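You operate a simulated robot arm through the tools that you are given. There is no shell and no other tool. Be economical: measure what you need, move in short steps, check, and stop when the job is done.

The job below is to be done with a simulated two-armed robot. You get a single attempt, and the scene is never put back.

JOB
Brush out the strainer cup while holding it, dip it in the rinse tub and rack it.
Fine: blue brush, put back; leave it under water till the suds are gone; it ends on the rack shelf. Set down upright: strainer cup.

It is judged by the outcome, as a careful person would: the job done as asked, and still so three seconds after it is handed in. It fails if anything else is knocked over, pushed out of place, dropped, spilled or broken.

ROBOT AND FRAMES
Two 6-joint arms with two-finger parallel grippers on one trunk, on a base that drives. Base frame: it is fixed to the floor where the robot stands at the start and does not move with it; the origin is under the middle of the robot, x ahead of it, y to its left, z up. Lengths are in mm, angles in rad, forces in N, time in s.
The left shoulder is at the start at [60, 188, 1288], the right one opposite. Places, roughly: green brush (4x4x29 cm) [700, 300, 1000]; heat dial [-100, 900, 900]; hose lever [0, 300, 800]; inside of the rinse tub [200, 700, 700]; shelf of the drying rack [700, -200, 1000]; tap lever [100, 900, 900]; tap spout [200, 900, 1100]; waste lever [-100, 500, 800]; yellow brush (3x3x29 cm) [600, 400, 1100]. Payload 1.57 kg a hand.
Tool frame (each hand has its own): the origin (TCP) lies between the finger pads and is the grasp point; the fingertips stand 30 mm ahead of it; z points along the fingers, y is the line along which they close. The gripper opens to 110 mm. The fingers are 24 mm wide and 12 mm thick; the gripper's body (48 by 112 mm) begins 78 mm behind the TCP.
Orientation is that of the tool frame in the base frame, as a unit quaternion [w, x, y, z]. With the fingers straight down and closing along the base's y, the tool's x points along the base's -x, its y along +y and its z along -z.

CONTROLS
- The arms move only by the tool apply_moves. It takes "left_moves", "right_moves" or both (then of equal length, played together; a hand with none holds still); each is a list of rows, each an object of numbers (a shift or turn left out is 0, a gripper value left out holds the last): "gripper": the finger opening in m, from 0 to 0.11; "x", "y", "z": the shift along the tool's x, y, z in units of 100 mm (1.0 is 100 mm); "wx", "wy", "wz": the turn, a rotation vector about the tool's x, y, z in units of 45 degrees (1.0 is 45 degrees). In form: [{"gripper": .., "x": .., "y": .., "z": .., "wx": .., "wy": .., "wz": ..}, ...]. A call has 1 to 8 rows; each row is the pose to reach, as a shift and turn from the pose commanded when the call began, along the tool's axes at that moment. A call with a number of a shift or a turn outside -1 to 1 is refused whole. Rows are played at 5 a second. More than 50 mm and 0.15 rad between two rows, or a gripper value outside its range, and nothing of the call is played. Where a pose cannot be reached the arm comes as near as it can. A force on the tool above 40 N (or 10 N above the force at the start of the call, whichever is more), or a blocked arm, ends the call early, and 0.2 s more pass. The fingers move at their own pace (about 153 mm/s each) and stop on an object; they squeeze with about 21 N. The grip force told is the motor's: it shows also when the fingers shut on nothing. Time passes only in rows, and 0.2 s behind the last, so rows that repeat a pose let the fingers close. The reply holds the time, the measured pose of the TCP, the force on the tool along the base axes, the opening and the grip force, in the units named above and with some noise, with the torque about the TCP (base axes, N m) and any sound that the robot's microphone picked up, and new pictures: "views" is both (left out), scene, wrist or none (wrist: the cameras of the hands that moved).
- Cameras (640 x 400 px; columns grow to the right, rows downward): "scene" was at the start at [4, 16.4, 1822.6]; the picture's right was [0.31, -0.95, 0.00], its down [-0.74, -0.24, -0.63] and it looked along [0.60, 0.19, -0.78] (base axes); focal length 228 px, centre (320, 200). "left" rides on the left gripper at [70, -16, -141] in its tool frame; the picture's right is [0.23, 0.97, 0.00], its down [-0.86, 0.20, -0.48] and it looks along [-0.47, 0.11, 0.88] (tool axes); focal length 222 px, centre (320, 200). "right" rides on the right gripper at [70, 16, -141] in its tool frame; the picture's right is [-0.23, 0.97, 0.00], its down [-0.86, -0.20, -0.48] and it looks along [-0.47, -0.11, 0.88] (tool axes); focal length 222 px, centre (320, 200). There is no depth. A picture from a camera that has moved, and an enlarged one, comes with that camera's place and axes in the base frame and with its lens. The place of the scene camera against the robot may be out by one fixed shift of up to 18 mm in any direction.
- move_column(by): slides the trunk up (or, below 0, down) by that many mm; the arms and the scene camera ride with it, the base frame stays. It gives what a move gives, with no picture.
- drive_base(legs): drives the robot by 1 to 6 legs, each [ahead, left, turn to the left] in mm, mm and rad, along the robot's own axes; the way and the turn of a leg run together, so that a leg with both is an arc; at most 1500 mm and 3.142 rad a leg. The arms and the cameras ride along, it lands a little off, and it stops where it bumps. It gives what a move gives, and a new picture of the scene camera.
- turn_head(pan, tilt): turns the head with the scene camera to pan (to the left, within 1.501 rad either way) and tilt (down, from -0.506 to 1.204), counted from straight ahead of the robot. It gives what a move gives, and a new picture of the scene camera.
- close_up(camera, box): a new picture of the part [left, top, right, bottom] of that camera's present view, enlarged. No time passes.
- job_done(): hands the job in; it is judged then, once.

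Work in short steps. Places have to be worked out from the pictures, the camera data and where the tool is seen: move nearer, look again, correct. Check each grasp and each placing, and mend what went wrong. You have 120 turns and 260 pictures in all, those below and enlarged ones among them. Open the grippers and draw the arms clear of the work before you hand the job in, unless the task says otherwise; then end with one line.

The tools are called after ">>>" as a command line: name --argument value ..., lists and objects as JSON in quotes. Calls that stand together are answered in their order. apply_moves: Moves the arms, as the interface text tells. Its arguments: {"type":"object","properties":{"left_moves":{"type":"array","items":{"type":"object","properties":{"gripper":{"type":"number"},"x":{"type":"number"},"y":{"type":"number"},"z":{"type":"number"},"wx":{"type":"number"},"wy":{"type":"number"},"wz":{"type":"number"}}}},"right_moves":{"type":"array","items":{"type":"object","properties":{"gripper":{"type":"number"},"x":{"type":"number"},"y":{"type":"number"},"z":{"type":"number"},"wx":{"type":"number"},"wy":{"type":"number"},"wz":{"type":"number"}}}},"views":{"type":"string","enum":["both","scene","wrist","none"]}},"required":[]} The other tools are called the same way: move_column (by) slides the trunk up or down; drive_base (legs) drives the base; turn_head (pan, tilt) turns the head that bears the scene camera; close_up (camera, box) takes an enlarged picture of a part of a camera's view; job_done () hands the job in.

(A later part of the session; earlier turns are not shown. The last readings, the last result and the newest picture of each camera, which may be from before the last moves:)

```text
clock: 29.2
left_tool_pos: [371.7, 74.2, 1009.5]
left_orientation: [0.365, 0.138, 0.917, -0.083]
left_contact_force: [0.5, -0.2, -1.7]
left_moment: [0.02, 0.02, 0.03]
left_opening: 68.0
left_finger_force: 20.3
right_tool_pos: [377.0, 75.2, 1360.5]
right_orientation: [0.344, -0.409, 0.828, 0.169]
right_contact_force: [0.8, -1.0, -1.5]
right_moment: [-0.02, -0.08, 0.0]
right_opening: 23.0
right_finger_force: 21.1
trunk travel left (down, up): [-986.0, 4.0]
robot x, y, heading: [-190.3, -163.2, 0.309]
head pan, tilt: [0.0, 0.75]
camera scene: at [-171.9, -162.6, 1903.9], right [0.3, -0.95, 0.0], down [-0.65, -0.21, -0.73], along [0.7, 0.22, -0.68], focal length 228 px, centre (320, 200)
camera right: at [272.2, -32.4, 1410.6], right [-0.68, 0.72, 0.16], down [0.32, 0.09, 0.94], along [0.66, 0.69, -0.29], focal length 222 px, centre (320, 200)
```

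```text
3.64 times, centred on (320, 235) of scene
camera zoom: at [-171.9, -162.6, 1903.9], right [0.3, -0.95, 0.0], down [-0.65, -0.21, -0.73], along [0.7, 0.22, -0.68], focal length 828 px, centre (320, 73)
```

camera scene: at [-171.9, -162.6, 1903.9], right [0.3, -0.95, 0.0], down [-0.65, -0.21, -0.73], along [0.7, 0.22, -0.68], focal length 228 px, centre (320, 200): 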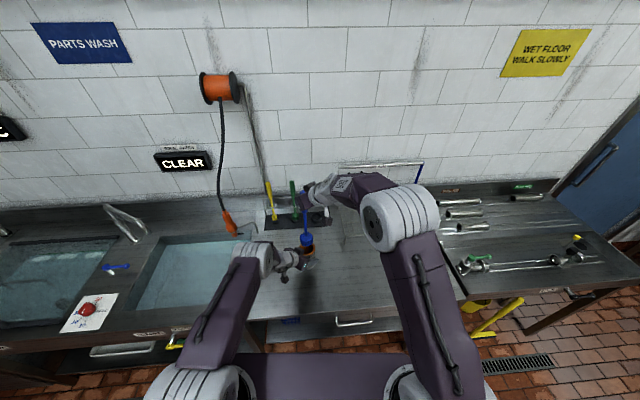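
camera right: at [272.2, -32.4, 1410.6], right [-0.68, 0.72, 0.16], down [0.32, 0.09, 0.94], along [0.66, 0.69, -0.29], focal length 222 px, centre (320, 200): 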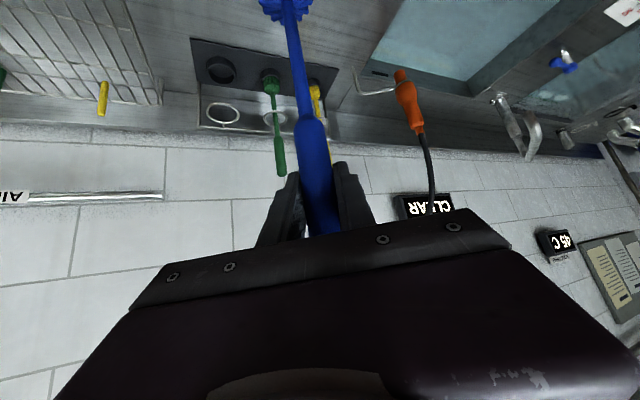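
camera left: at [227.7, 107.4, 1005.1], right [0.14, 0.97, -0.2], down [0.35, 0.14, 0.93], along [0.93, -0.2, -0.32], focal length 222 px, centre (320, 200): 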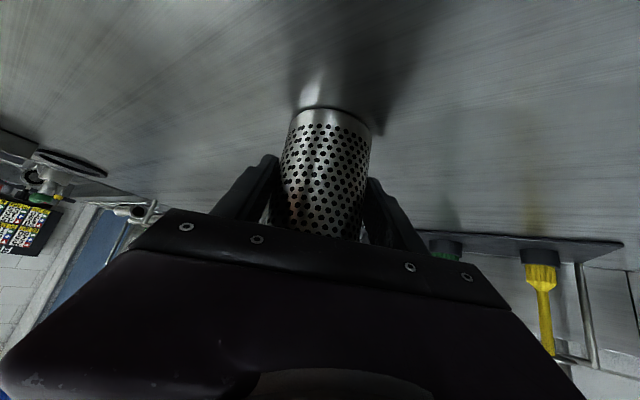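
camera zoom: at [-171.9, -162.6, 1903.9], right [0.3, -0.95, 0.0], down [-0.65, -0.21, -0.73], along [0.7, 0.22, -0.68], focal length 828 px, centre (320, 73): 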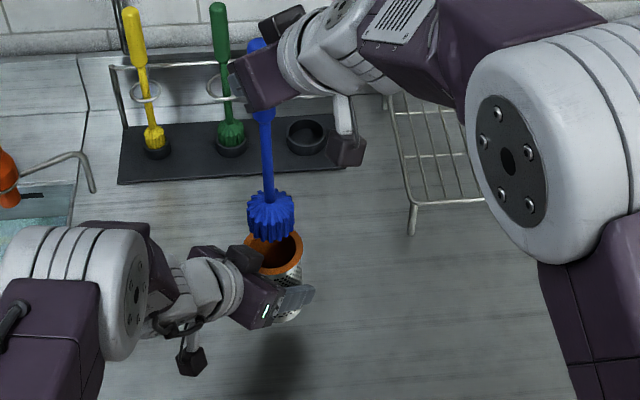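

The brush head looks centred over the cup within a few mm. I lower it ~90 mm into the cup and check forces.

>>> apply_moves --right_moves '[{"x": 0.14, "z": 0.08}, {"x": 0.25, "z": 0.19}, {"x": 0.36, "z": 0.3}, {"x": 0.47, "z": 0.41}, {"x": 0.58, "z": 0.52}, {"x": 0.66, "z": 0.6}]' --views "none"

>>> close_up --camera "scene" --box '[240, 180, 400, 290]'

```text
clock: 30.6
left_tool_pos: [373.2, 75.0, 1010.6]
left_orientation: [0.364, 0.137, 0.918, -0.081]
left_contact_force: [-3.0, -0.7, -2.7]
left_moment: [0.08, -0.17, 0.0]
left_opening: 67.7
left_finger_force: 20.7
right_tool_pos: [372.2, 71.0, 1272.2]
right_orientation: [0.343, -0.41, 0.827, 0.171]
right_contact_force: [2.7, 1.4, -1.5]
right_moment: [0.22, -0.54, -0.06]
right_opening: 23.4
right_finger_force: 21.1
trunk travel left (down, up): [-986.0, 4.0]
robot x, y, heading: [-190.3, -162.1, 0.31]
head pan, tilt: [0.0, 0.75]
```

```text
3.64 times, centred on (320, 235) of scene
camera zoom: at [-171.8, -163.5, 1903.9], right [0.3, -0.95, 0.0], down [-0.65, -0.21, -0.73], along [0.7, 0.22, -0.68], focal length 828 px, centre (320, 73)
```

zoom: 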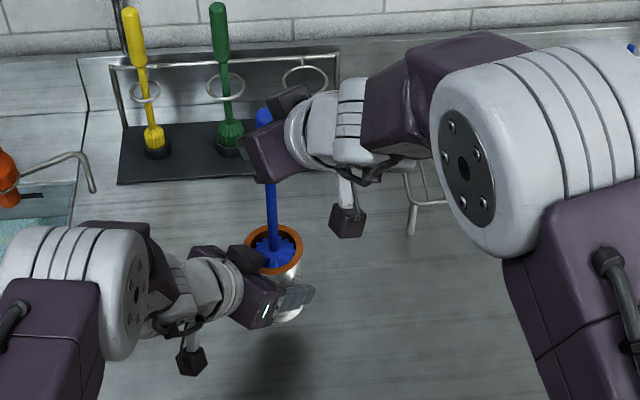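

Head is inside with light bristle contact. Now scrub: several up-and-down strokes through the cup's depth.

>>> apply_moves --right_moves '[{"x": 0.2, "y": -0.01, "z": 0.23}, {"x": 0.37, "y": -0.01, "z": 0.4}, {"x": 0.2, "y": -0.01, "z": 0.23}, {"x": 0.06, "y": -0.01, "z": 0.09}, {"x": 0.2, "y": -0.01, "z": 0.23}, {"x": 0.37, "y": -0.01, "z": 0.4}, {"x": 0.2, "y": -0.01, "z": 0.23}, {"x": 0.06, "y": -0.01, "z": 0.09}]' --views "none"

>>> close_up --camera "scene" --box '[270, 210, 350, 265]'

```text
clock: 32.4
left_tool_pos: [371.6, 74.0, 1010.3]
left_orientation: [0.364, 0.136, 0.918, -0.081]
left_contact_force: [0.0, -0.1, -0.9]
left_moment: [0.01, 0.03, 0.0]
left_opening: 67.8
left_finger_force: 21.3
right_tool_pos: [371.8, 69.5, 1262.8]
right_orientation: [0.345, -0.41, 0.827, 0.17]
right_contact_force: [-1.1, -0.7, -1.6]
right_moment: [-0.09, -0.03, 0.01]
right_opening: 23.0
right_finger_force: 21.3
trunk travel left (down, up): [-986.0, 4.0]
robot x, y, heading: [-191.1, -165.5, 0.311]
head pan, tilt: [0.0, 0.75]
```

```text
7.27 times, centred on (310, 238) of scene
camera zoom: at [-173.7, -164.5, 1903.9], right [0.3, -0.95, 0.0], down [-0.65, -0.21, -0.73], along [0.7, 0.22, -0.68], focal length 1657 px, centre (393, -73)
```

zoom: 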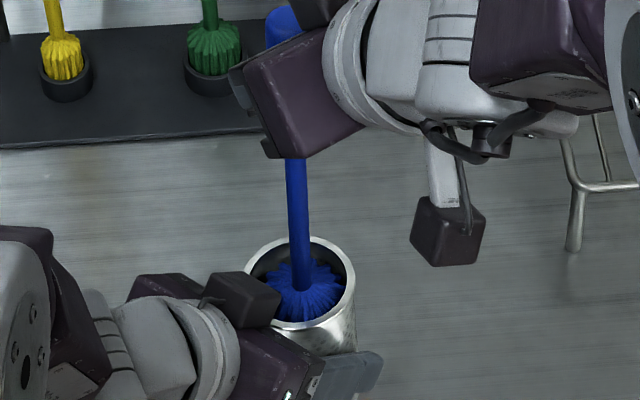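

The orange grime on the rim has come off. I do one more full-depth set of strokes to be thorough.

>>> apply_moves --right_moves '[{"x": 0.2, "z": 0.2}, {"x": 0.4, "z": 0.4}, {"x": 0.2, "z": 0.2}, {"x": 0.0, "z": 0.0}, {"x": 0.2, "z": 0.2}, {"x": 0.42, "z": 0.42}, {"x": 0.2, "z": 0.2}, {"x": 0.0, "z": 0.0}]' --views "none"

>>> apply_moves --right_moves '[{"x": -0.2, "z": -0.2}, {"x": -0.4, "z": -0.4}, {"x": -0.6, "z": -0.6}, {"x": -0.8, "z": -0.8}, {"x": -0.95, "z": -0.95}]' --views "none"

>>> close_up --camera "scene" --box '[270, 210, 350, 265]'

```text
clock: 34.2
left_tool_pos: [371.5, 73.7, 1011.4]
left_orientation: [0.365, 0.137, 0.917, -0.081]
left_contact_force: [0.1, -0.1, -0.8]
left_moment: [0.03, 0.03, 0.02]
left_opening: 67.7
left_finger_force: 21.1
right_tool_pos: [372.1, 73.1, 1265.5]
right_orientation: [0.344, -0.41, 0.827, 0.17]
right_contact_force: [-0.2, -0.2, -2.3]
right_moment: [0.12, 0.16, 0.04]
right_opening: 23.1
right_finger_force: 20.6
trunk travel left (down, up): [-986.0, 4.0]
robot x, y, heading: [-183.8, -163.9, 0.311]
head pan, tilt: [0.0, 0.75]
```

```text
clock: 35.4
left_tool_pos: [373.3, 73.4, 1011.1]
left_orientation: [0.366, 0.136, 0.917, -0.08]
left_contact_force: [-0.3, 0.5, -1.6]
left_moment: [0.03, -0.02, 0.0]
left_opening: 67.7
left_finger_force: 20.9
right_tool_pos: [372.8, 70.2, 1397.5]
right_orientation: [0.344, -0.41, 0.828, 0.169]
right_contact_force: [-0.2, -1.1, -2.5]
right_moment: [-0.07, -0.08, -0.03]
right_opening: 22.9
right_finger_force: 21.0
trunk travel left (down, up): [-986.0, 4.0]
robot x, y, heading: [-184.7, -166.8, 0.307]
head pan, tilt: [0.0, 0.75]
```

```text
7.27 times, centred on (310, 238) of scene
camera zoom: at [-173.7, -164.6, 1903.9], right [0.3, -0.95, 0.0], down [-0.65, -0.21, -0.73], along [0.7, 0.22, -0.68], focal length 1657 px, centre (393, -73)
```

zoom: 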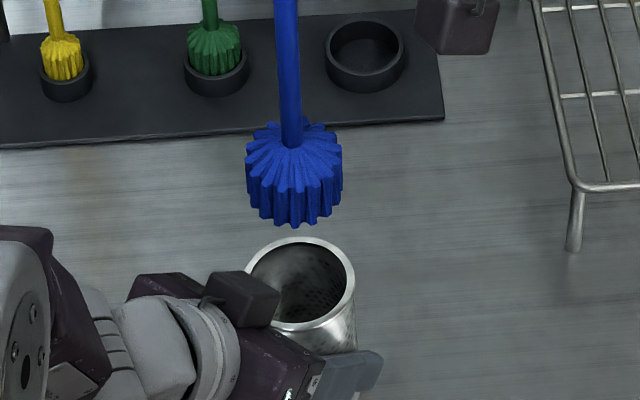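

The cup is scrubbed clean. Now I return the brush: extend the right hand forward, move the cup aside to the left, then drive toward the holder.

>>> apply_moves --left_moves '[{"x": 0.08, "y": 0.16, "z": -0.09}, {"x": 0.16, "y": 0.33, "z": -0.17}, {"x": 0.24, "y": 0.49, "z": -0.26}, {"x": 0.31, "y": 0.65, "z": -0.35}]' --right_moves '[{"x": -0.07, "y": -0.25, "z": 0.25}, {"x": -0.14, "y": -0.5, "z": 0.5}, {"x": -0.21, "y": -0.75, "z": 0.75}, {"x": -0.27, "y": -0.99, "z": 0.99}]' --views "scene"

```text
clock: 36.4
left_tool_pos: [349.6, 149.8, 1010.0]
left_orientation: [0.364, 0.136, 0.918, -0.082]
left_contact_force: [0.3, -0.5, -1.3]
left_moment: [0.0, 0.01, -0.06]
left_opening: 67.8
left_finger_force: 20.9
right_tool_pos: [502.0, 75.3, 1341.6]
right_orientation: [0.341, -0.41, 0.829, 0.169]
right_contact_force: [0.6, 0.1, -1.9]
right_moment: [-0.06, -0.08, 0.01]
right_opening: 23.1
right_finger_force: 20.8
right hand out of reach, approached as far as the arm can: row 4
trunk travel left (down, up): [-986.0, 4.0]
robot x, y, heading: [-184.3, -164.1, 0.304]
head pan, tilt: [0.0, 0.75]
camera scene: at [-169.5, -162.9, 1903.9], right [0.3, -0.95, 0.0], down [-0.65, -0.21, -0.73], along [0.7, 0.22, -0.68], focal length 228 px, centre (320, 200)
```

scene: 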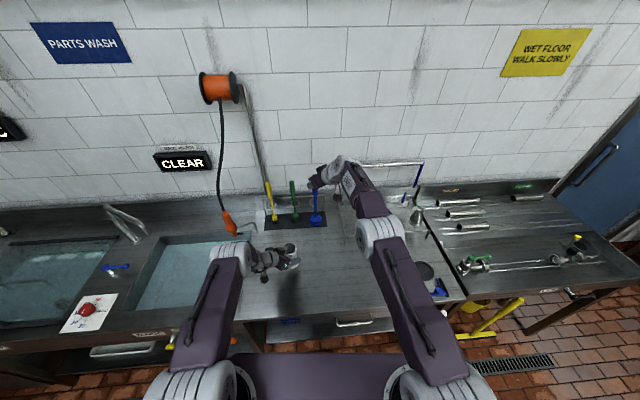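

Right hand is about 208 mm short of the holder and nearly aligned laterally. I drive forward 212 mm.

>>> drive_base --legs '[[212, 4, 0]]'

>>> close_up --camera "right" --box '[160, 0, 480, 200]'

>>> close_up --camera "left" --box '[0, 0, 640, 400]'

```text
clock: 38.0
left_tool_pos: [539.6, 216.5, 1014.1]
left_orientation: [0.366, 0.136, 0.917, -0.08]
left_contact_force: [-0.1, -1.0, -0.9]
left_moment: [0.03, -0.01, 0.05]
left_opening: 67.7
left_finger_force: 20.8
right_tool_pos: [690.2, 141.3, 1347.7]
right_orientation: [0.345, -0.412, 0.826, 0.171]
right_contact_force: [-0.3, -0.7, -0.9]
right_moment: [0.07, 0.07, 0.0]
right_opening: 23.5
right_finger_force: 20.6
trunk travel left (down, up): [-986.0, 4.0]
robot x, y, heading: [7.2, -96.3, 0.306]
head pan, tilt: [0.0, 0.75]
camera scene: at [16.5, -99.6, 1904.0], right [0.31, -0.95, 0.0], down [-0.65, -0.21, -0.73], along [0.7, 0.22, -0.68], focal length 228 px, centre (320, 200)
```

scene: 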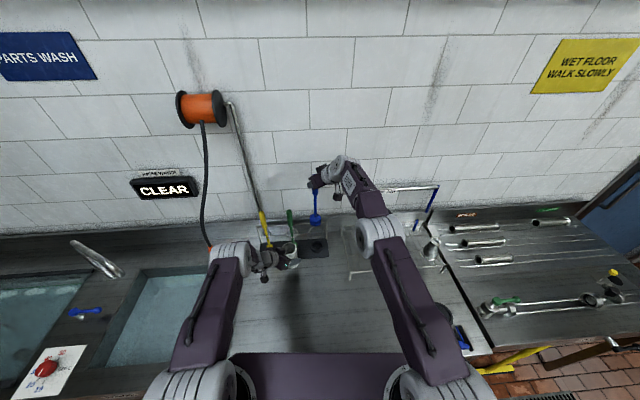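

```text
2.00 times, centred on (320, 100) of right
camera zoom: at [587.7, 33.0, 1397.4], right [-0.68, 0.72, 0.16], down [0.31, 0.09, 0.94], along [0.66, 0.69, -0.29], focal length 444 px, centre (320, 400)
```

zoom: 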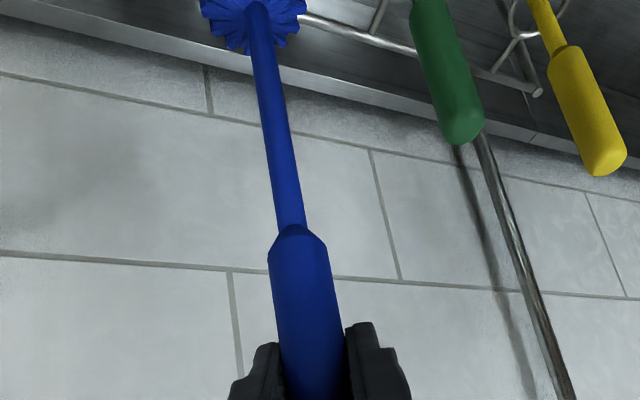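

```text
1.00 times, centred on (320, 200) of left
camera zoom: at [394.6, 249.1, 1068.1], right [0.14, 0.97, -0.2], down [0.34, 0.14, 0.93], along [0.93, -0.2, -0.31], focal length 222 px, centre (320, 200)
```

zoom: 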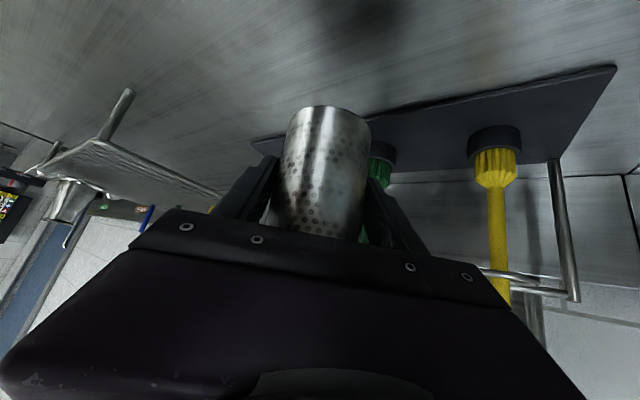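

The brush is about 9 mm short in x. I align to the recorded xy while lowering 40 mm (still above the ring) and check.

>>> apply_moves --right_moves '[{"x": 0.12, "y": -0.03, "z": 0.16}, {"x": 0.24, "y": -0.07, "z": 0.33}, {"x": 0.24, "y": -0.07, "z": 0.33}]' --views "wrist"

>>> close_up --camera "scene" --box '[240, 170, 400, 280]'

```text
clock: 38.8
left_tool_pos: [543.2, 217.6, 1012.0]
left_orientation: [0.365, 0.135, 0.918, -0.081]
left_contact_force: [0.2, 0.1, -1.7]
left_moment: [0.0, 0.03, 0.0]
left_opening: 67.6
left_finger_force: 21.2
right_tool_pos: [700.4, 141.7, 1303.2]
right_orientation: [0.343, -0.411, 0.827, 0.17]
right_contact_force: [-1.5, 0.3, -1.1]
right_moment: [0.1, 0.1, 0.01]
right_opening: 23.2
right_finger_force: 21.0
right hand out of reach, approached as far as the arm can: row 2, 3
trunk travel left (down, up): [-986.0, 4.0]
robot x, y, heading: [8.5, -96.2, 0.307]
head pan, tilt: [0.0, 0.75]
camera right: at [598.3, 32.4, 1354.1], right [-0.68, 0.72, 0.16], down [0.32, 0.09, 0.94], along [0.66, 0.69, -0.29], focal length 222 px, centre (320, 200)
```

right: 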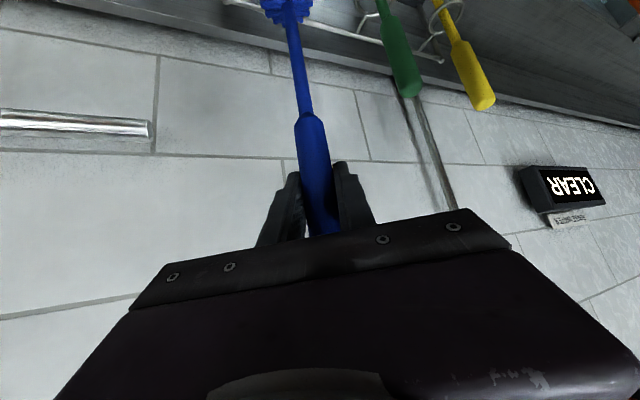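

```text
3.64 times, centred on (320, 225) of scene
camera zoom: at [23.4, -97.2, 1903.9], right [0.31, -0.95, 0.0], down [-0.65, -0.21, -0.73], along [0.7, 0.22, -0.68], focal length 828 px, centre (320, 109)
```

zoom: 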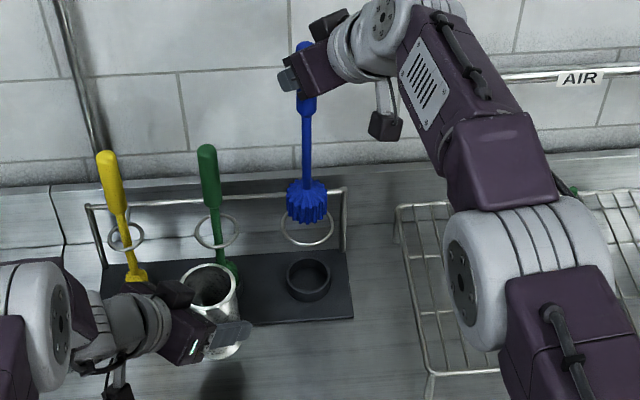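

Brush is at [700.4, 141.7], directly over its ring, and unchanged in the grip. I lower it 90 mm straight down.

>>> apply_moves --right_moves '[{"x": 0.13, "z": 0.13}, {"x": 0.25, "z": 0.25}, {"x": 0.38, "z": 0.38}, {"x": 0.51, "z": 0.51}, {"x": 0.635, "z": 0.635}]' --views "wrist"

>>> close_up --camera "scene" --box '[240, 170, 400, 280]'

```text
clock: 40.0
left_tool_pos: [542.4, 217.4, 1011.1]
left_orientation: [0.365, 0.136, 0.918, -0.081]
left_contact_force: [0.2, -1.0, -1.5]
left_moment: [0.0, -0.04, -0.03]
left_opening: 67.8
left_finger_force: 20.9
right_tool_pos: [696.2, 135.3, 1213.4]
right_orientation: [0.342, -0.412, 0.827, 0.17]
right_contact_force: [-0.3, -0.9, -2.0]
right_moment: [-0.06, -0.11, -0.03]
right_opening: 23.3
right_finger_force: 20.3
right hand out of reach, approached as far as the arm can: row 3, 4, 5
trunk travel left (down, up): [-986.0, 4.0]
robot x, y, heading: [12.9, -98.1, 0.312]
head pan, tilt: [0.0, 0.75]
camera right: at [593.8, 26.6, 1264.4], right [-0.68, 0.72, 0.16], down [0.32, 0.09, 0.94], along [0.66, 0.69, -0.29], focal length 222 px, centre (320, 200)
```

right: 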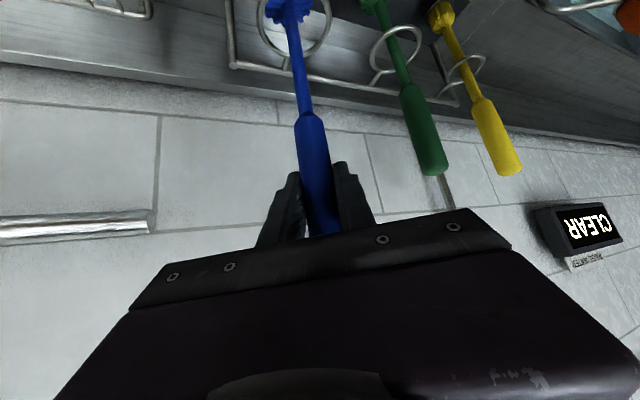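

```text
3.64 times, centred on (320, 225) of scene
camera zoom: at [23.2, -97.2, 1903.9], right [0.31, -0.95, 0.0], down [-0.65, -0.21, -0.73], along [0.7, 0.22, -0.68], focal length 828 px, centre (320, 109)
```

zoom: 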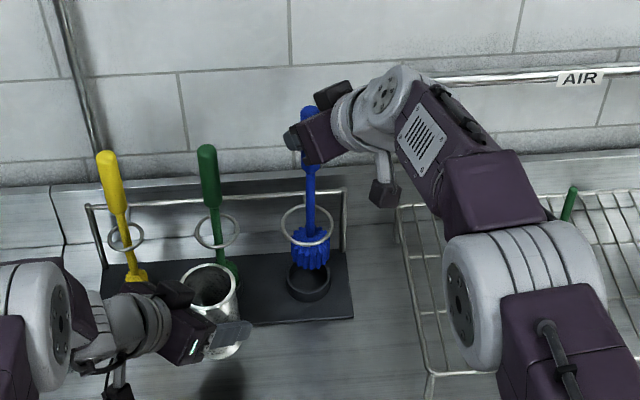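

Reach limits pulled the brush ~7 mm off. I'll raise the left arm and lower the trunk instead so the right arm gains reach, then correct xy before it enters the socket.

>>> apply_moves --left_moves '[{"x": -0.16, "y": -0.01, "z": -0.17}, {"x": -0.32, "y": -0.02, "z": -0.33}, {"x": -0.48, "y": -0.03, "z": -0.5}, {"x": -0.62, "y": -0.04, "z": -0.65}]' --views "none"

>>> move_column --by -35

```text
clock: 41.0
left_tool_pos: [542.7, 216.4, 1100.8]
left_orientation: [0.364, 0.136, 0.918, -0.081]
left_contact_force: [0.6, 1.4, -2.3]
left_moment: [-0.01, 0.05, -0.01]
left_opening: 67.8
left_finger_force: 21.3
right_tool_pos: [696.4, 135.0, 1213.6]
right_orientation: [0.344, -0.409, 0.828, 0.17]
right_contact_force: [0.3, -0.1, -2.2]
right_moment: [-0.1, -0.08, -0.02]
right_opening: 23.1
right_finger_force: 20.9
trunk travel left (down, up): [-986.0, 4.0]
robot x, y, heading: [8.6, -99.4, 0.311]
head pan, tilt: [0.0, 0.75]
```

```text
clock: 41.8
left_tool_pos: [544.1, 218.1, 1067.5]
left_orientation: [0.365, 0.136, 0.917, -0.08]
left_contact_force: [0.2, 0.6, -0.6]
left_moment: [-0.04, 0.05, -0.01]
left_opening: 67.8
left_finger_force: 21.2
right_tool_pos: [696.7, 134.9, 1179.4]
right_orientation: [0.343, -0.411, 0.827, 0.17]
right_contact_force: [0.5, -0.5, -2.7]
right_moment: [-0.13, -0.12, -0.03]
right_opening: 23.1
right_finger_force: 21.0
trunk travel left (down, up): [-951.0, 39.0]
robot x, y, heading: [9.9, -95.2, 0.309]
head pan, tilt: [0.0, 0.75]
```

I raise the right hand 40 mm while shifting the xy error out, then lower with the trunk.

>>> apply_moves --right_moves '[{"x": -0.17, "y": 0.01, "z": -0.12}, {"x": -0.334, "y": 0.019, "z": -0.232}, {"x": -0.334, "y": 0.019, "z": -0.232}]' --views "none"

>>> move_column --by -40

>>> close_up --camera "scene" --box '[240, 170, 400, 280]'

>>> close_up --camera "right" --box '[200, 0, 440, 150]'

```text
clock: 42.6
left_tool_pos: [543.3, 217.3, 1065.9]
left_orientation: [0.365, 0.136, 0.917, -0.081]
left_contact_force: [-0.5, 1.0, -2.0]
left_moment: [-0.01, 0.01, -0.01]
left_opening: 67.8
left_finger_force: 21.5
right_tool_pos: [698.3, 143.5, 1219.4]
right_orientation: [0.343, -0.411, 0.827, 0.171]
right_contact_force: [-0.2, -0.7, -1.8]
right_moment: [-0.05, -0.1, -0.03]
right_opening: 23.2
right_finger_force: 21.0
trunk travel left (down, up): [-951.0, 39.0]
robot x, y, heading: [5.4, -99.1, 0.311]
head pan, tilt: [0.0, 0.75]
```

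```text
clock: 43.4
left_tool_pos: [543.5, 218.0, 1026.8]
left_orientation: [0.364, 0.136, 0.918, -0.081]
left_contact_force: [-0.1, -0.1, -1.6]
left_moment: [0.01, 0.0, -0.02]
left_opening: 67.4
left_finger_force: 20.6
right_tool_pos: [698.1, 142.8, 1178.3]
right_orientation: [0.344, -0.411, 0.827, 0.17]
right_contact_force: [0.1, -0.4, -1.6]
right_moment: [0.1, 0.14, 0.03]
right_opening: 23.2
right_finger_force: 20.6
trunk travel left (down, up): [-911.0, 79.0]
robot x, y, heading: [11.0, -99.0, 0.309]
head pan, tilt: [0.0, 0.75]
```

```text
3.64 times, centred on (320, 225) of scene
camera zoom: at [23.4, -97.2, 1828.9], right [0.31, -0.95, 0.0], down [-0.65, -0.21, -0.73], along [0.7, 0.22, -0.68], focal length 828 px, centre (320, 109)
```

zoom: 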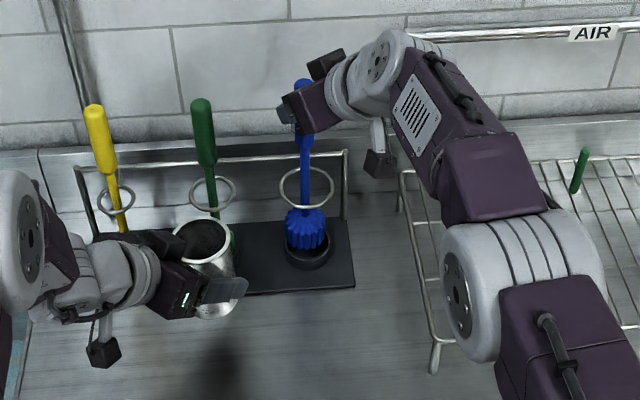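

```text
2.67 times, centred on (320, 75) of right
camera zoom: at [595.6, 34.4, 1229.5], right [-0.68, 0.72, 0.16], down [0.32, 0.09, 0.94], along [0.66, 0.69, -0.29], focal length 592 px, centre (320, 533)
```

zoom: 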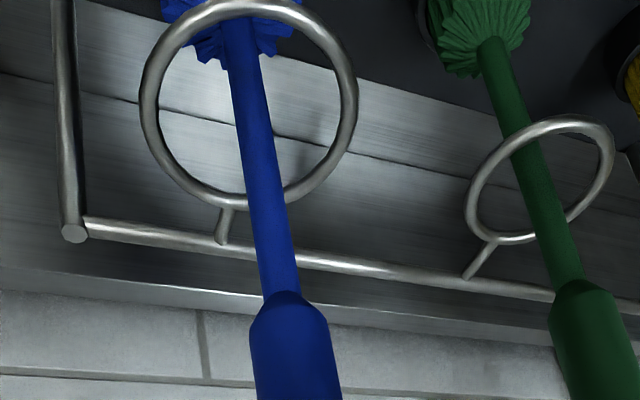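

Head is over the socket. I lower the last 30 mm with the trunk to the original grasp height.

>>> move_column --by -20

>>> move_column --by -11

>>> close_up --camera "scene" --box '[260, 170, 380, 250]'

```text
clock: 44.1
left_tool_pos: [543.5, 216.5, 1006.5]
left_orientation: [0.365, 0.135, 0.918, -0.08]
left_contact_force: [-0.6, -0.5, -1.8]
left_moment: [0.01, 0.01, -0.02]
left_opening: 67.2
left_finger_force: 20.8
right_tool_pos: [698.6, 142.8, 1159.8]
right_orientation: [0.343, -0.411, 0.827, 0.17]
right_contact_force: [-0.8, 0.3, -0.4]
right_moment: [0.04, 0.14, 0.0]
right_opening: 23.3
right_finger_force: 21.4
trunk travel left (down, up): [-891.0, 99.0]
robot x, y, heading: [10.7, -101.4, 0.312]
head pan, tilt: [0.0, 0.75]
```

```text
clock: 44.7
left_tool_pos: [542.3, 216.8, 997.1]
left_orientation: [0.365, 0.136, 0.917, -0.081]
left_contact_force: [-0.2, -0.2, -1.7]
left_moment: [0.03, 0.01, 0.02]
left_opening: 67.9
left_finger_force: 21.1
right_tool_pos: [696.4, 142.0, 1151.3]
right_orientation: [0.346, -0.41, 0.826, 0.17]
right_contact_force: [0.2, -0.9, 15.6]
right_moment: [0.2, 0.33, 0.06]
right_opening: 23.6
right_finger_force: 21.1
trunk travel left (down, up): [-880.0, 110.0]
robot x, y, heading: [9.5, -96.4, 0.307]
head pan, tilt: [0.0, 0.75]
```

```text
5.00 times, centred on (320, 210) of scene
camera zoom: at [20.1, -98.6, 1798.1], right [0.31, -0.95, 0.0], down [-0.65, -0.21, -0.73], along [0.7, 0.22, -0.68], focal length 1139 px, centre (320, 150)
```

zoom: 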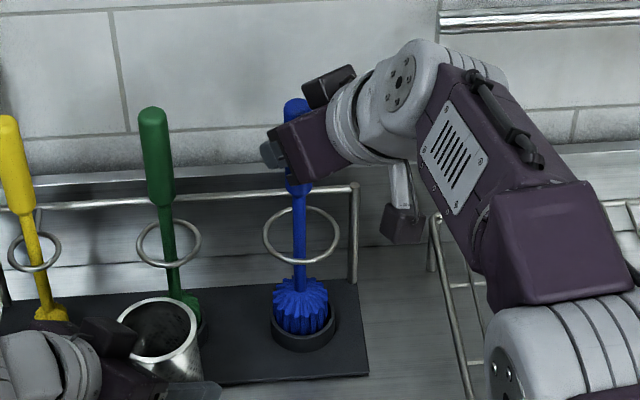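

There's 15 N contact ~4 mm above the original height; it seems to be touching bottom. I check closely from the right wrist and left cameras before releasing.

>>> close_up --camera "right" --box '[220, 0, 420, 125]'

>>> close_up --camera "scene" --box '[280, 195, 340, 245]'

```text
3.20 times, centred on (320, 62) of right
camera zoom: at [594.0, 33.8, 1201.0], right [-0.68, 0.72, 0.16], down [0.31, 0.09, 0.95], along [0.66, 0.69, -0.28], focal length 711 px, centre (320, 640)
```

zoom: 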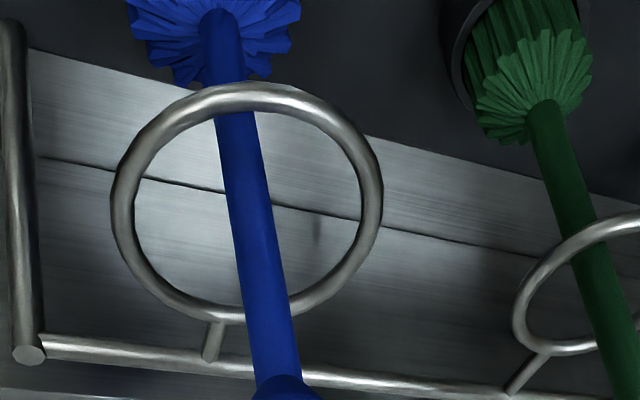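

```text
8.00 times, centred on (310, 220) of scene
camera zoom: at [20.1, -98.6, 1798.1], right [0.31, -0.95, 0.0], down [-0.65, -0.21, -0.73], along [0.7, 0.22, -0.68], focal length 1822 px, centre (400, 40)
```

zoom: 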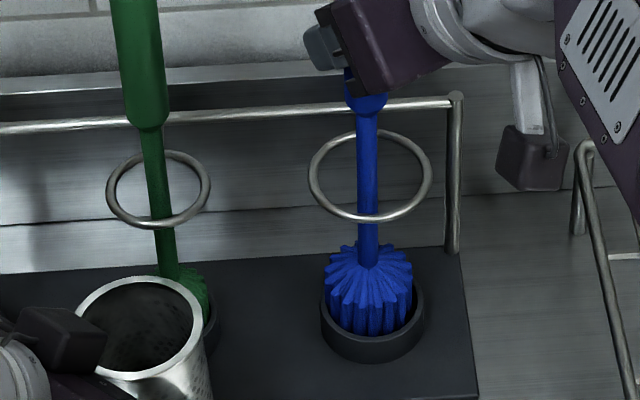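

The head sits inside its socket. I open the right gripper and back out along its axis.

>>> apply_moves --right_moves '[{"gripper": 0.06}, {"gripper": 0.065}, {"gripper": 0.065}]' --views "none"

>>> apply_moves --right_moves '[{"z": -0.2}, {"z": -0.4}, {"z": -0.6}, {"z": -0.8}, {"z": -1.0}]' --views "both"

```text
clock: 45.5
left_tool_pos: [544.8, 217.4, 995.6]
left_orientation: [0.365, 0.136, 0.917, -0.081]
left_contact_force: [-0.2, 0.2, -1.4]
left_moment: [0.0, 0.01, -0.01]
left_opening: 67.6
left_finger_force: 21.1
right_tool_pos: [699.5, 142.8, 1147.3]
right_orientation: [0.343, -0.411, 0.827, 0.17]
right_contact_force: [-0.8, -0.3, 0.4]
right_moment: [0.01, -0.01, -0.03]
right_opening: 64.8
right_finger_force: 0.1
trunk travel left (down, up): [-880.0, 110.0]
robot x, y, heading: [9.9, -93.1, 0.313]
head pan, tilt: [0.0, 0.75]
```

```text
clock: 46.7
left_tool_pos: [542.2, 215.9, 995.8]
left_orientation: [0.365, 0.136, 0.917, -0.081]
left_contact_force: [-0.1, 0.8, -1.7]
left_moment: [0.0, 0.0, 0.0]
left_opening: 67.8
left_finger_force: 20.7
right_tool_pos: [654.1, 86.3, 1217.9]
right_orientation: [0.344, -0.411, 0.827, 0.17]
right_contact_force: [-0.1, 0.1, 1.1]
right_moment: [0.01, -0.01, 0.0]
right_opening: 65.0
right_finger_force: 0.1
trunk travel left (down, up): [-880.0, 110.0]
robot x, y, heading: [9.4, -96.9, 0.31]
head pan, tilt: [0.0, 0.75]
camera scene: at [21.9, -98.1, 1797.9], right [0.31, -0.95, 0.0], down [-0.65, -0.21, -0.73], along [0.7, 0.22, -0.68], focal length 228 px, centre (320, 200)
camera right: at [550.6, -23.1, 1268.9], right [-0.68, 0.72, 0.16], down [0.32, 0.09, 0.94], along [0.66, 0.69, -0.29], focal length 222 px, centre (320, 200)
```

scene: 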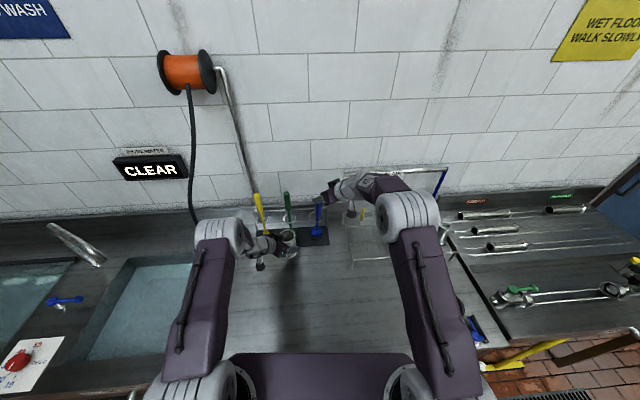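
right: 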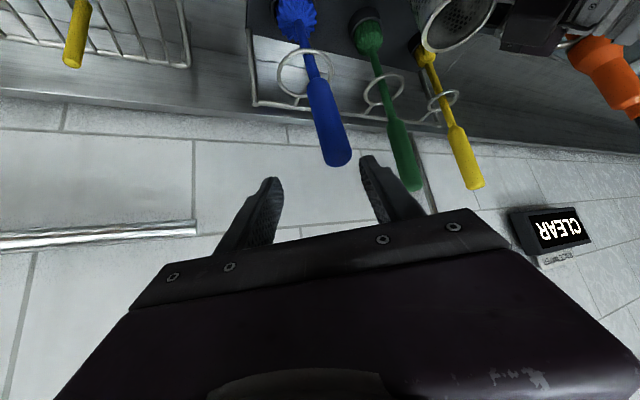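

The brush is back in its holder. I back the base 190 mm away, then look left at the rinse tub.

>>> drive_base --legs '[[-190, 0, 0], [0, 250, 0]]'

>>> turn_head --pan 0.5 --tilt 0.8

```text
clock: 49.6
left_tool_pos: [289.7, 392.9, 996.6]
left_orientation: [0.365, 0.138, 0.917, -0.081]
left_contact_force: [0.3, -0.2, -1.6]
left_moment: [0.03, 0.0, 0.03]
left_opening: 67.9
left_finger_force: 21.0
right_tool_pos: [399.8, 261.0, 1217.9]
right_orientation: [0.344, -0.41, 0.827, 0.171]
right_contact_force: [0.1, -0.8, 0.3]
right_moment: [0.0, 0.0, -0.04]
right_opening: 64.8
right_finger_force: 0.1
trunk travel left (down, up): [-880.0, 110.0]
robot x, y, heading: [-247.6, 80.3, 0.311]
head pan, tilt: [0.0, 0.75]
camera scene: at [-232.1, 79.0, 1797.9], right [0.3, -0.95, 0.0], down [-0.65, -0.2, -0.73], along [0.7, 0.22, -0.68], focal length 228 px, centre (320, 200)
```

scene: 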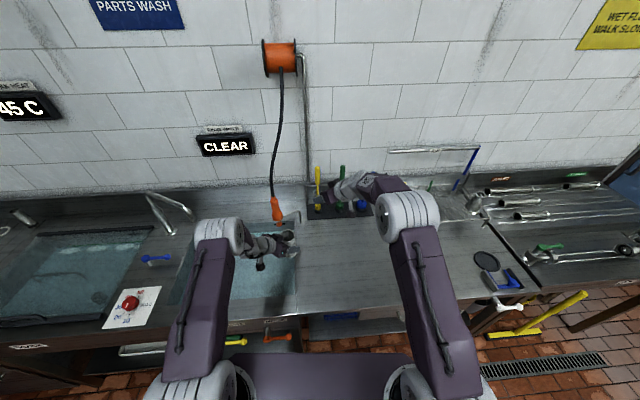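

```text
clock: 50.6
left_tool_pos: [288.8, 394.3, 994.5]
left_orientation: [0.364, 0.138, 0.917, -0.083]
left_contact_force: [0.2, 0.1, -0.6]
left_moment: [0.01, 0.01, 0.03]
left_opening: 67.6
left_finger_force: 20.8
right_tool_pos: [398.8, 264.3, 1218.3]
right_orientation: [0.344, -0.409, 0.828, 0.169]
right_contact_force: [0.3, -0.1, -0.5]
right_moment: [0.03, 0.02, 0.02]
right_opening: 65.0
right_finger_force: 0.1
trunk travel left (down, up): [-880.0, 110.0]
robot x, y, heading: [-241.5, 82.0, 0.306]
head pan, tilt: [0.499, 0.799]
camera scene: at [-255.6, 115.6, 1793.9], right [0.72, -0.69, 0.0], down [-0.5, -0.52, -0.7], along [0.48, 0.5, -0.72], focal length 228 px, centre (320, 200)
```

scene: 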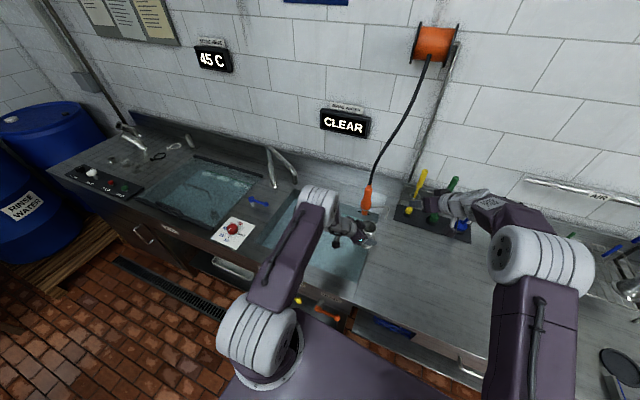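

I zoom in on the rinse tub and its surroundings to locate its walls and water level.

>>> close_up --camera "scene" --box '[220, 160, 400, 330]'

>>> close_up --camera "left" --box '[0, 0, 640, 400]'

```text
2.35 times, centred on (310, 245) of scene
camera zoom: at [-255.6, 115.6, 1793.9], right [0.72, -0.69, 0.0], down [-0.5, -0.52, -0.7], along [0.48, 0.5, -0.72], focal length 536 px, centre (344, 94)
```

zoom: 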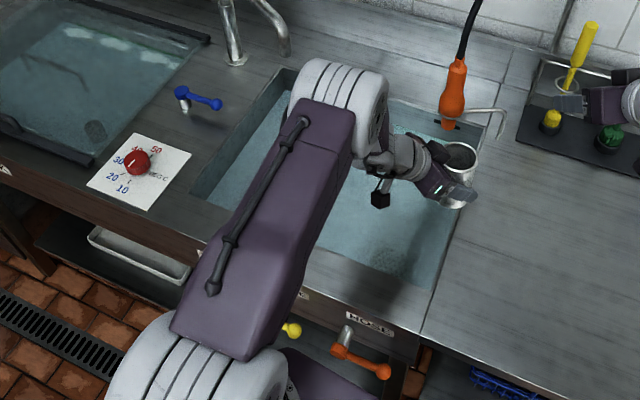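

```text
1.00 times, centred on (320, 200) of left
camera zoom: at [144.3, 428.4, 1050.2], right [0.15, 0.97, -0.21], down [0.35, 0.14, 0.93], along [0.93, -0.21, -0.32], focal length 222 px, centre (320, 200)
```

zoom: 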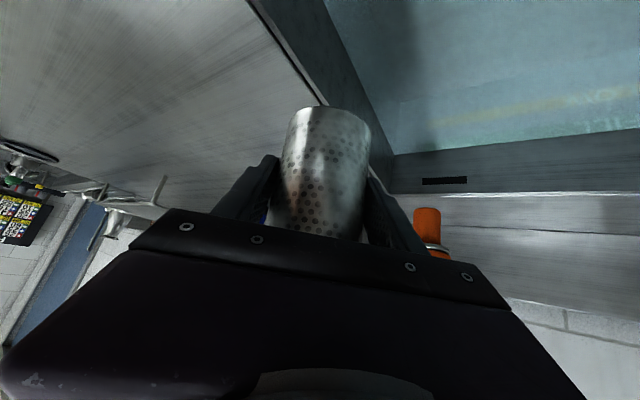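

Tub spans roughly (bench frame) depth 200–580, lateral 265–750; water about 50–90 mm below the rim. I raise the right arm out of the way, then drive so the cup is over the middle of the tub.

>>> apply_moves --right_moves '[{"x": -0.09, "y": 0.08, "z": -0.25}, {"x": -0.18, "y": 0.17, "z": -0.5}, {"x": -0.27, "y": 0.25, "z": -0.75}, {"x": -0.36, "y": 0.34, "z": -1.0}]' --views "none"

>>> drive_base --legs '[[0, 190, 0], [65, 0, 0]]'

>>> close_up --camera "left" --box '[0, 0, 640, 400]'

```text
clock: 51.6
left_tool_pos: [287.6, 393.2, 997.1]
left_orientation: [0.365, 0.138, 0.917, -0.082]
left_contact_force: [0.5, 0.4, -1.7]
left_moment: [-0.01, 0.01, 0.02]
left_opening: 67.8
left_finger_force: 20.7
right_tool_pos: [342.3, 248.4, 1314.0]
right_orientation: [0.343, -0.41, 0.828, 0.169]
right_contact_force: [-0.1, -0.1, 0.5]
right_moment: [0.0, -0.01, -0.01]
right_opening: 65.2
right_finger_force: 0.0
trunk travel left (down, up): [-880.0, 110.0]
robot x, y, heading: [-244.7, 84.4, 0.306]
head pan, tilt: [0.499, 0.799]
```

```text
clock: 53.7
left_tool_pos: [288.3, 590.9, 1000.4]
left_orientation: [0.367, 0.139, 0.916, -0.08]
left_contact_force: [-1.4, -0.3, -2.2]
left_moment: [0.03, -0.03, 0.03]
left_opening: 67.6
left_finger_force: 21.2
right_tool_pos: [341.3, 443.5, 1318.3]
right_orientation: [0.348, -0.409, 0.826, 0.17]
right_contact_force: [-0.7, -0.1, -0.6]
right_moment: [0.01, -0.01, -0.04]
right_opening: 65.3
right_finger_force: 0.0
trunk travel left (down, up): [-880.0, 110.0]
robot x, y, heading: [-242.4, 283.2, 0.305]
head pan, tilt: [0.499, 0.799]
camera scene: at [-262.5, 310.0, 1794.1], right [0.72, -0.69, 0.0], down [-0.49, -0.51, -0.7], along [0.49, 0.5, -0.71], focal length 228 px, centre (320, 200)
```

scene: 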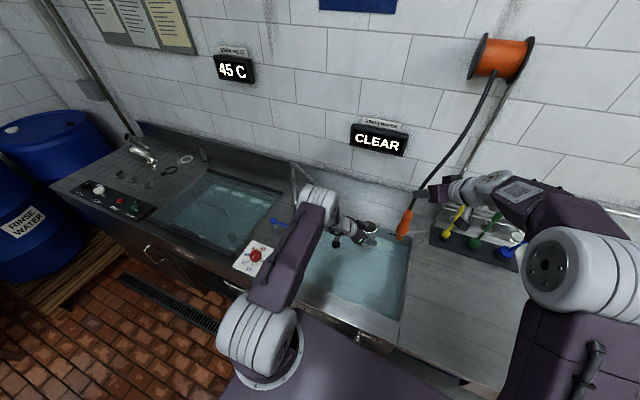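

```text
1.00 times, centred on (320, 200) of left
camera zoom: at [143.2, 624.8, 1054.3], right [0.15, 0.97, -0.2], down [0.34, 0.14, 0.93], along [0.93, -0.21, -0.31], focal length 222 px, centre (320, 200)
```

zoom: 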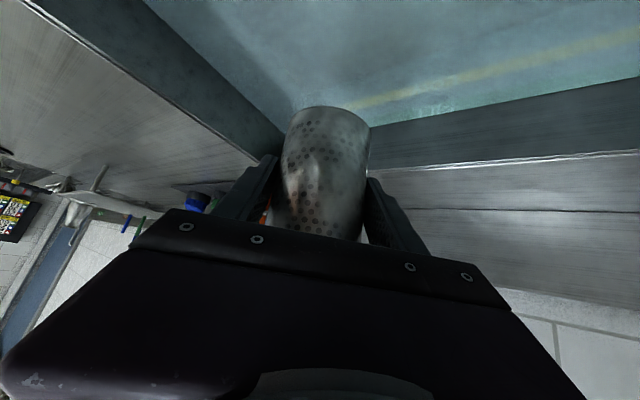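

Cup is centred over the tub (depth 453, lateral 477; water ≈ z 820). I lower the trunk 200 mm in steps toward the water.

>>> move_column --by -120

>>> move_column --by -80

>>> turn_head --pan 0.4 --tilt 0.8

>>> close_up --camera "left" --box '[0, 0, 640, 400]'

```text
clock: 55.2
left_tool_pos: [294.0, 595.0, 875.4]
left_orientation: [0.364, 0.138, 0.918, -0.083]
left_contact_force: [0.6, 0.1, -2.4]
left_moment: [-0.02, 0.01, 0.03]
left_opening: 68.1
left_finger_force: 20.9
right_tool_pos: [349.5, 448.5, 1192.9]
right_orientation: [0.344, -0.408, 0.829, 0.168]
right_contact_force: [0.6, -0.3, 0.6]
right_moment: [0.03, -0.01, 0.0]
right_opening: 64.8
right_finger_force: 0.1
trunk travel left (down, up): [-760.0, 230.0]
robot x, y, heading: [-244.6, 282.7, 0.306]
head pan, tilt: [0.499, 0.799]
```

```text
clock: 56.4
left_tool_pos: [293.9, 594.2, 795.8]
left_orientation: [0.365, 0.138, 0.917, -0.082]
left_contact_force: [0.1, -0.5, -2.0]
left_moment: [0.0, 0.03, -0.02]
left_opening: 68.1
left_finger_force: 20.9
right_tool_pos: [350.1, 447.2, 1113.0]
right_orientation: [0.344, -0.409, 0.828, 0.169]
right_contact_force: [0.5, -0.3, 0.0]
right_moment: [-0.02, 0.0, -0.02]
right_opening: 64.9
right_finger_force: 0.1
trunk travel left (down, up): [-680.0, 310.0]
robot x, y, heading: [-238.5, 283.4, 0.308]
head pan, tilt: [0.499, 0.799]
```

```text
clock: 57.1
left_tool_pos: [294.8, 594.1, 795.1]
left_orientation: [0.364, 0.138, 0.918, -0.081]
left_contact_force: [-0.3, 0.7, -1.6]
left_moment: [0.01, 0.01, -0.03]
left_opening: 67.6
left_finger_force: 20.8
right_tool_pos: [350.0, 448.9, 1113.1]
right_orientation: [0.344, -0.409, 0.828, 0.169]
right_contact_force: [-0.7, -0.3, 0.0]
right_moment: [0.0, -0.02, 0.01]
right_opening: 64.9
right_finger_force: 0.1
trunk travel left (down, up): [-680.0, 310.0]
robot x, y, heading: [-239.3, 282.2, 0.3]
head pan, tilt: [0.4, 0.799]
camera scene: at [-246.0, 310.6, 1593.9], right [0.65, -0.76, 0.0], down [-0.55, -0.46, -0.7], along [0.53, 0.45, -0.72], focal length 228 px, centre (320, 200)
```

scene: 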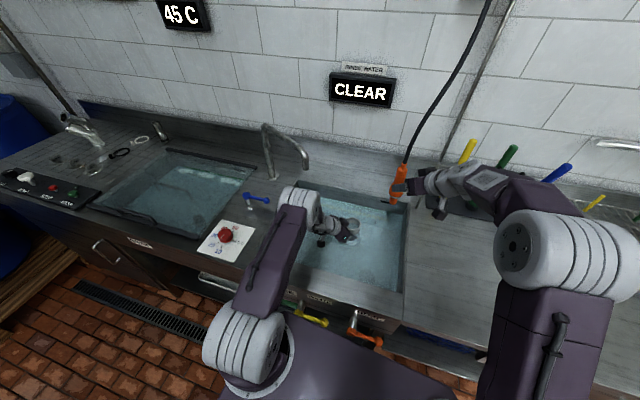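

```text
1.00 times, centred on (320, 200) of left
camera zoom: at [149.3, 628.3, 850.3], right [0.15, 0.97, -0.21], down [0.35, 0.14, 0.93], along [0.93, -0.21, -0.32], focal length 222 px, centre (320, 200)
```

zoom: 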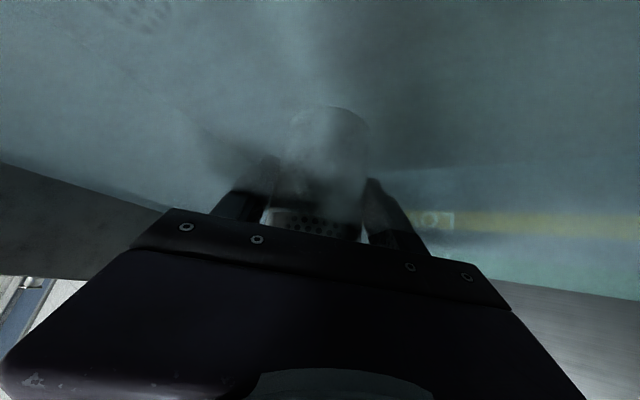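

The cup is partly submerged with no contact. I lower another 65 mm in small steps, watching the force for the tub floor.

>>> move_column --by -35

>>> move_column --by -30

>>> close_up --camera "scene" --box '[270, 150, 430, 330]'

>>> close_up --camera "left" --box '[0, 0, 640, 400]'

```text
clock: 57.9
left_tool_pos: [294.5, 594.9, 761.5]
left_orientation: [0.364, 0.138, 0.918, -0.081]
left_contact_force: [0.3, 0.5, -1.9]
left_moment: [-0.01, 0.03, -0.02]
left_opening: 67.8
left_finger_force: 20.8
right_tool_pos: [349.4, 448.5, 1077.2]
right_orientation: [0.344, -0.409, 0.828, 0.169]
right_contact_force: [0.1, 0.1, 0.1]
right_moment: [0.03, 0.02, -0.02]
right_opening: 64.9
right_finger_force: 0.1
trunk travel left (down, up): [-645.0, 345.0]
robot x, y, heading: [-243.7, 283.2, 0.306]
head pan, tilt: [0.4, 0.799]
```

```text
clock: 58.6
left_tool_pos: [294.3, 593.4, 731.2]
left_orientation: [0.365, 0.139, 0.917, -0.082]
left_contact_force: [2.2, 2.1, 10.2]
left_moment: [0.4, -0.33, -0.08]
left_opening: 67.8
left_finger_force: 21.2
right_tool_pos: [347.6, 448.3, 1049.1]
right_orientation: [0.345, -0.408, 0.828, 0.169]
right_contact_force: [0.3, 0.9, 0.3]
right_moment: [-0.03, 0.03, 0.0]
right_opening: 64.9
right_finger_force: 0.1
trunk travel left (down, up): [-615.0, 375.0]
robot x, y, heading: [-242.6, 282.3, 0.31]
head pan, tilt: [0.4, 0.799]
```

```text
2.22 times, centred on (350, 240) of scene
camera zoom: at [-247.5, 309.6, 1528.9], right [0.65, -0.76, 0.0], down [-0.55, -0.46, -0.7], along [0.53, 0.45, -0.72], focal length 506 px, centre (253, 111)
```

zoom: 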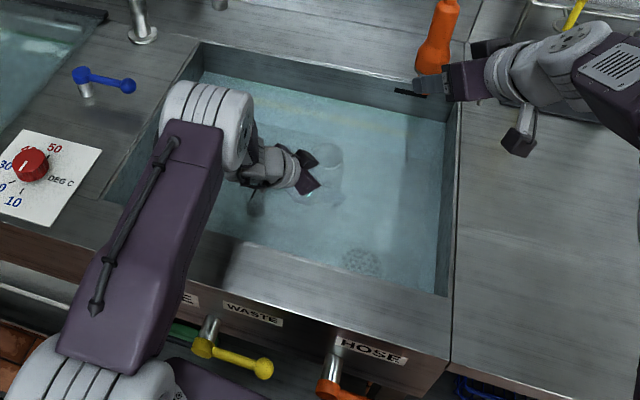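

```text
1.00 times, centred on (320, 200) of left
camera zoom: at [149.0, 627.9, 786.2], right [0.15, 0.97, -0.2], down [0.35, 0.14, 0.93], along [0.93, -0.21, -0.31], focal length 222 px, centre (320, 200)
```

zoom: 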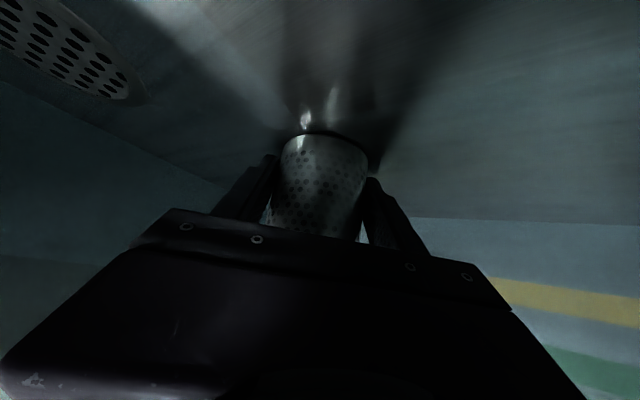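

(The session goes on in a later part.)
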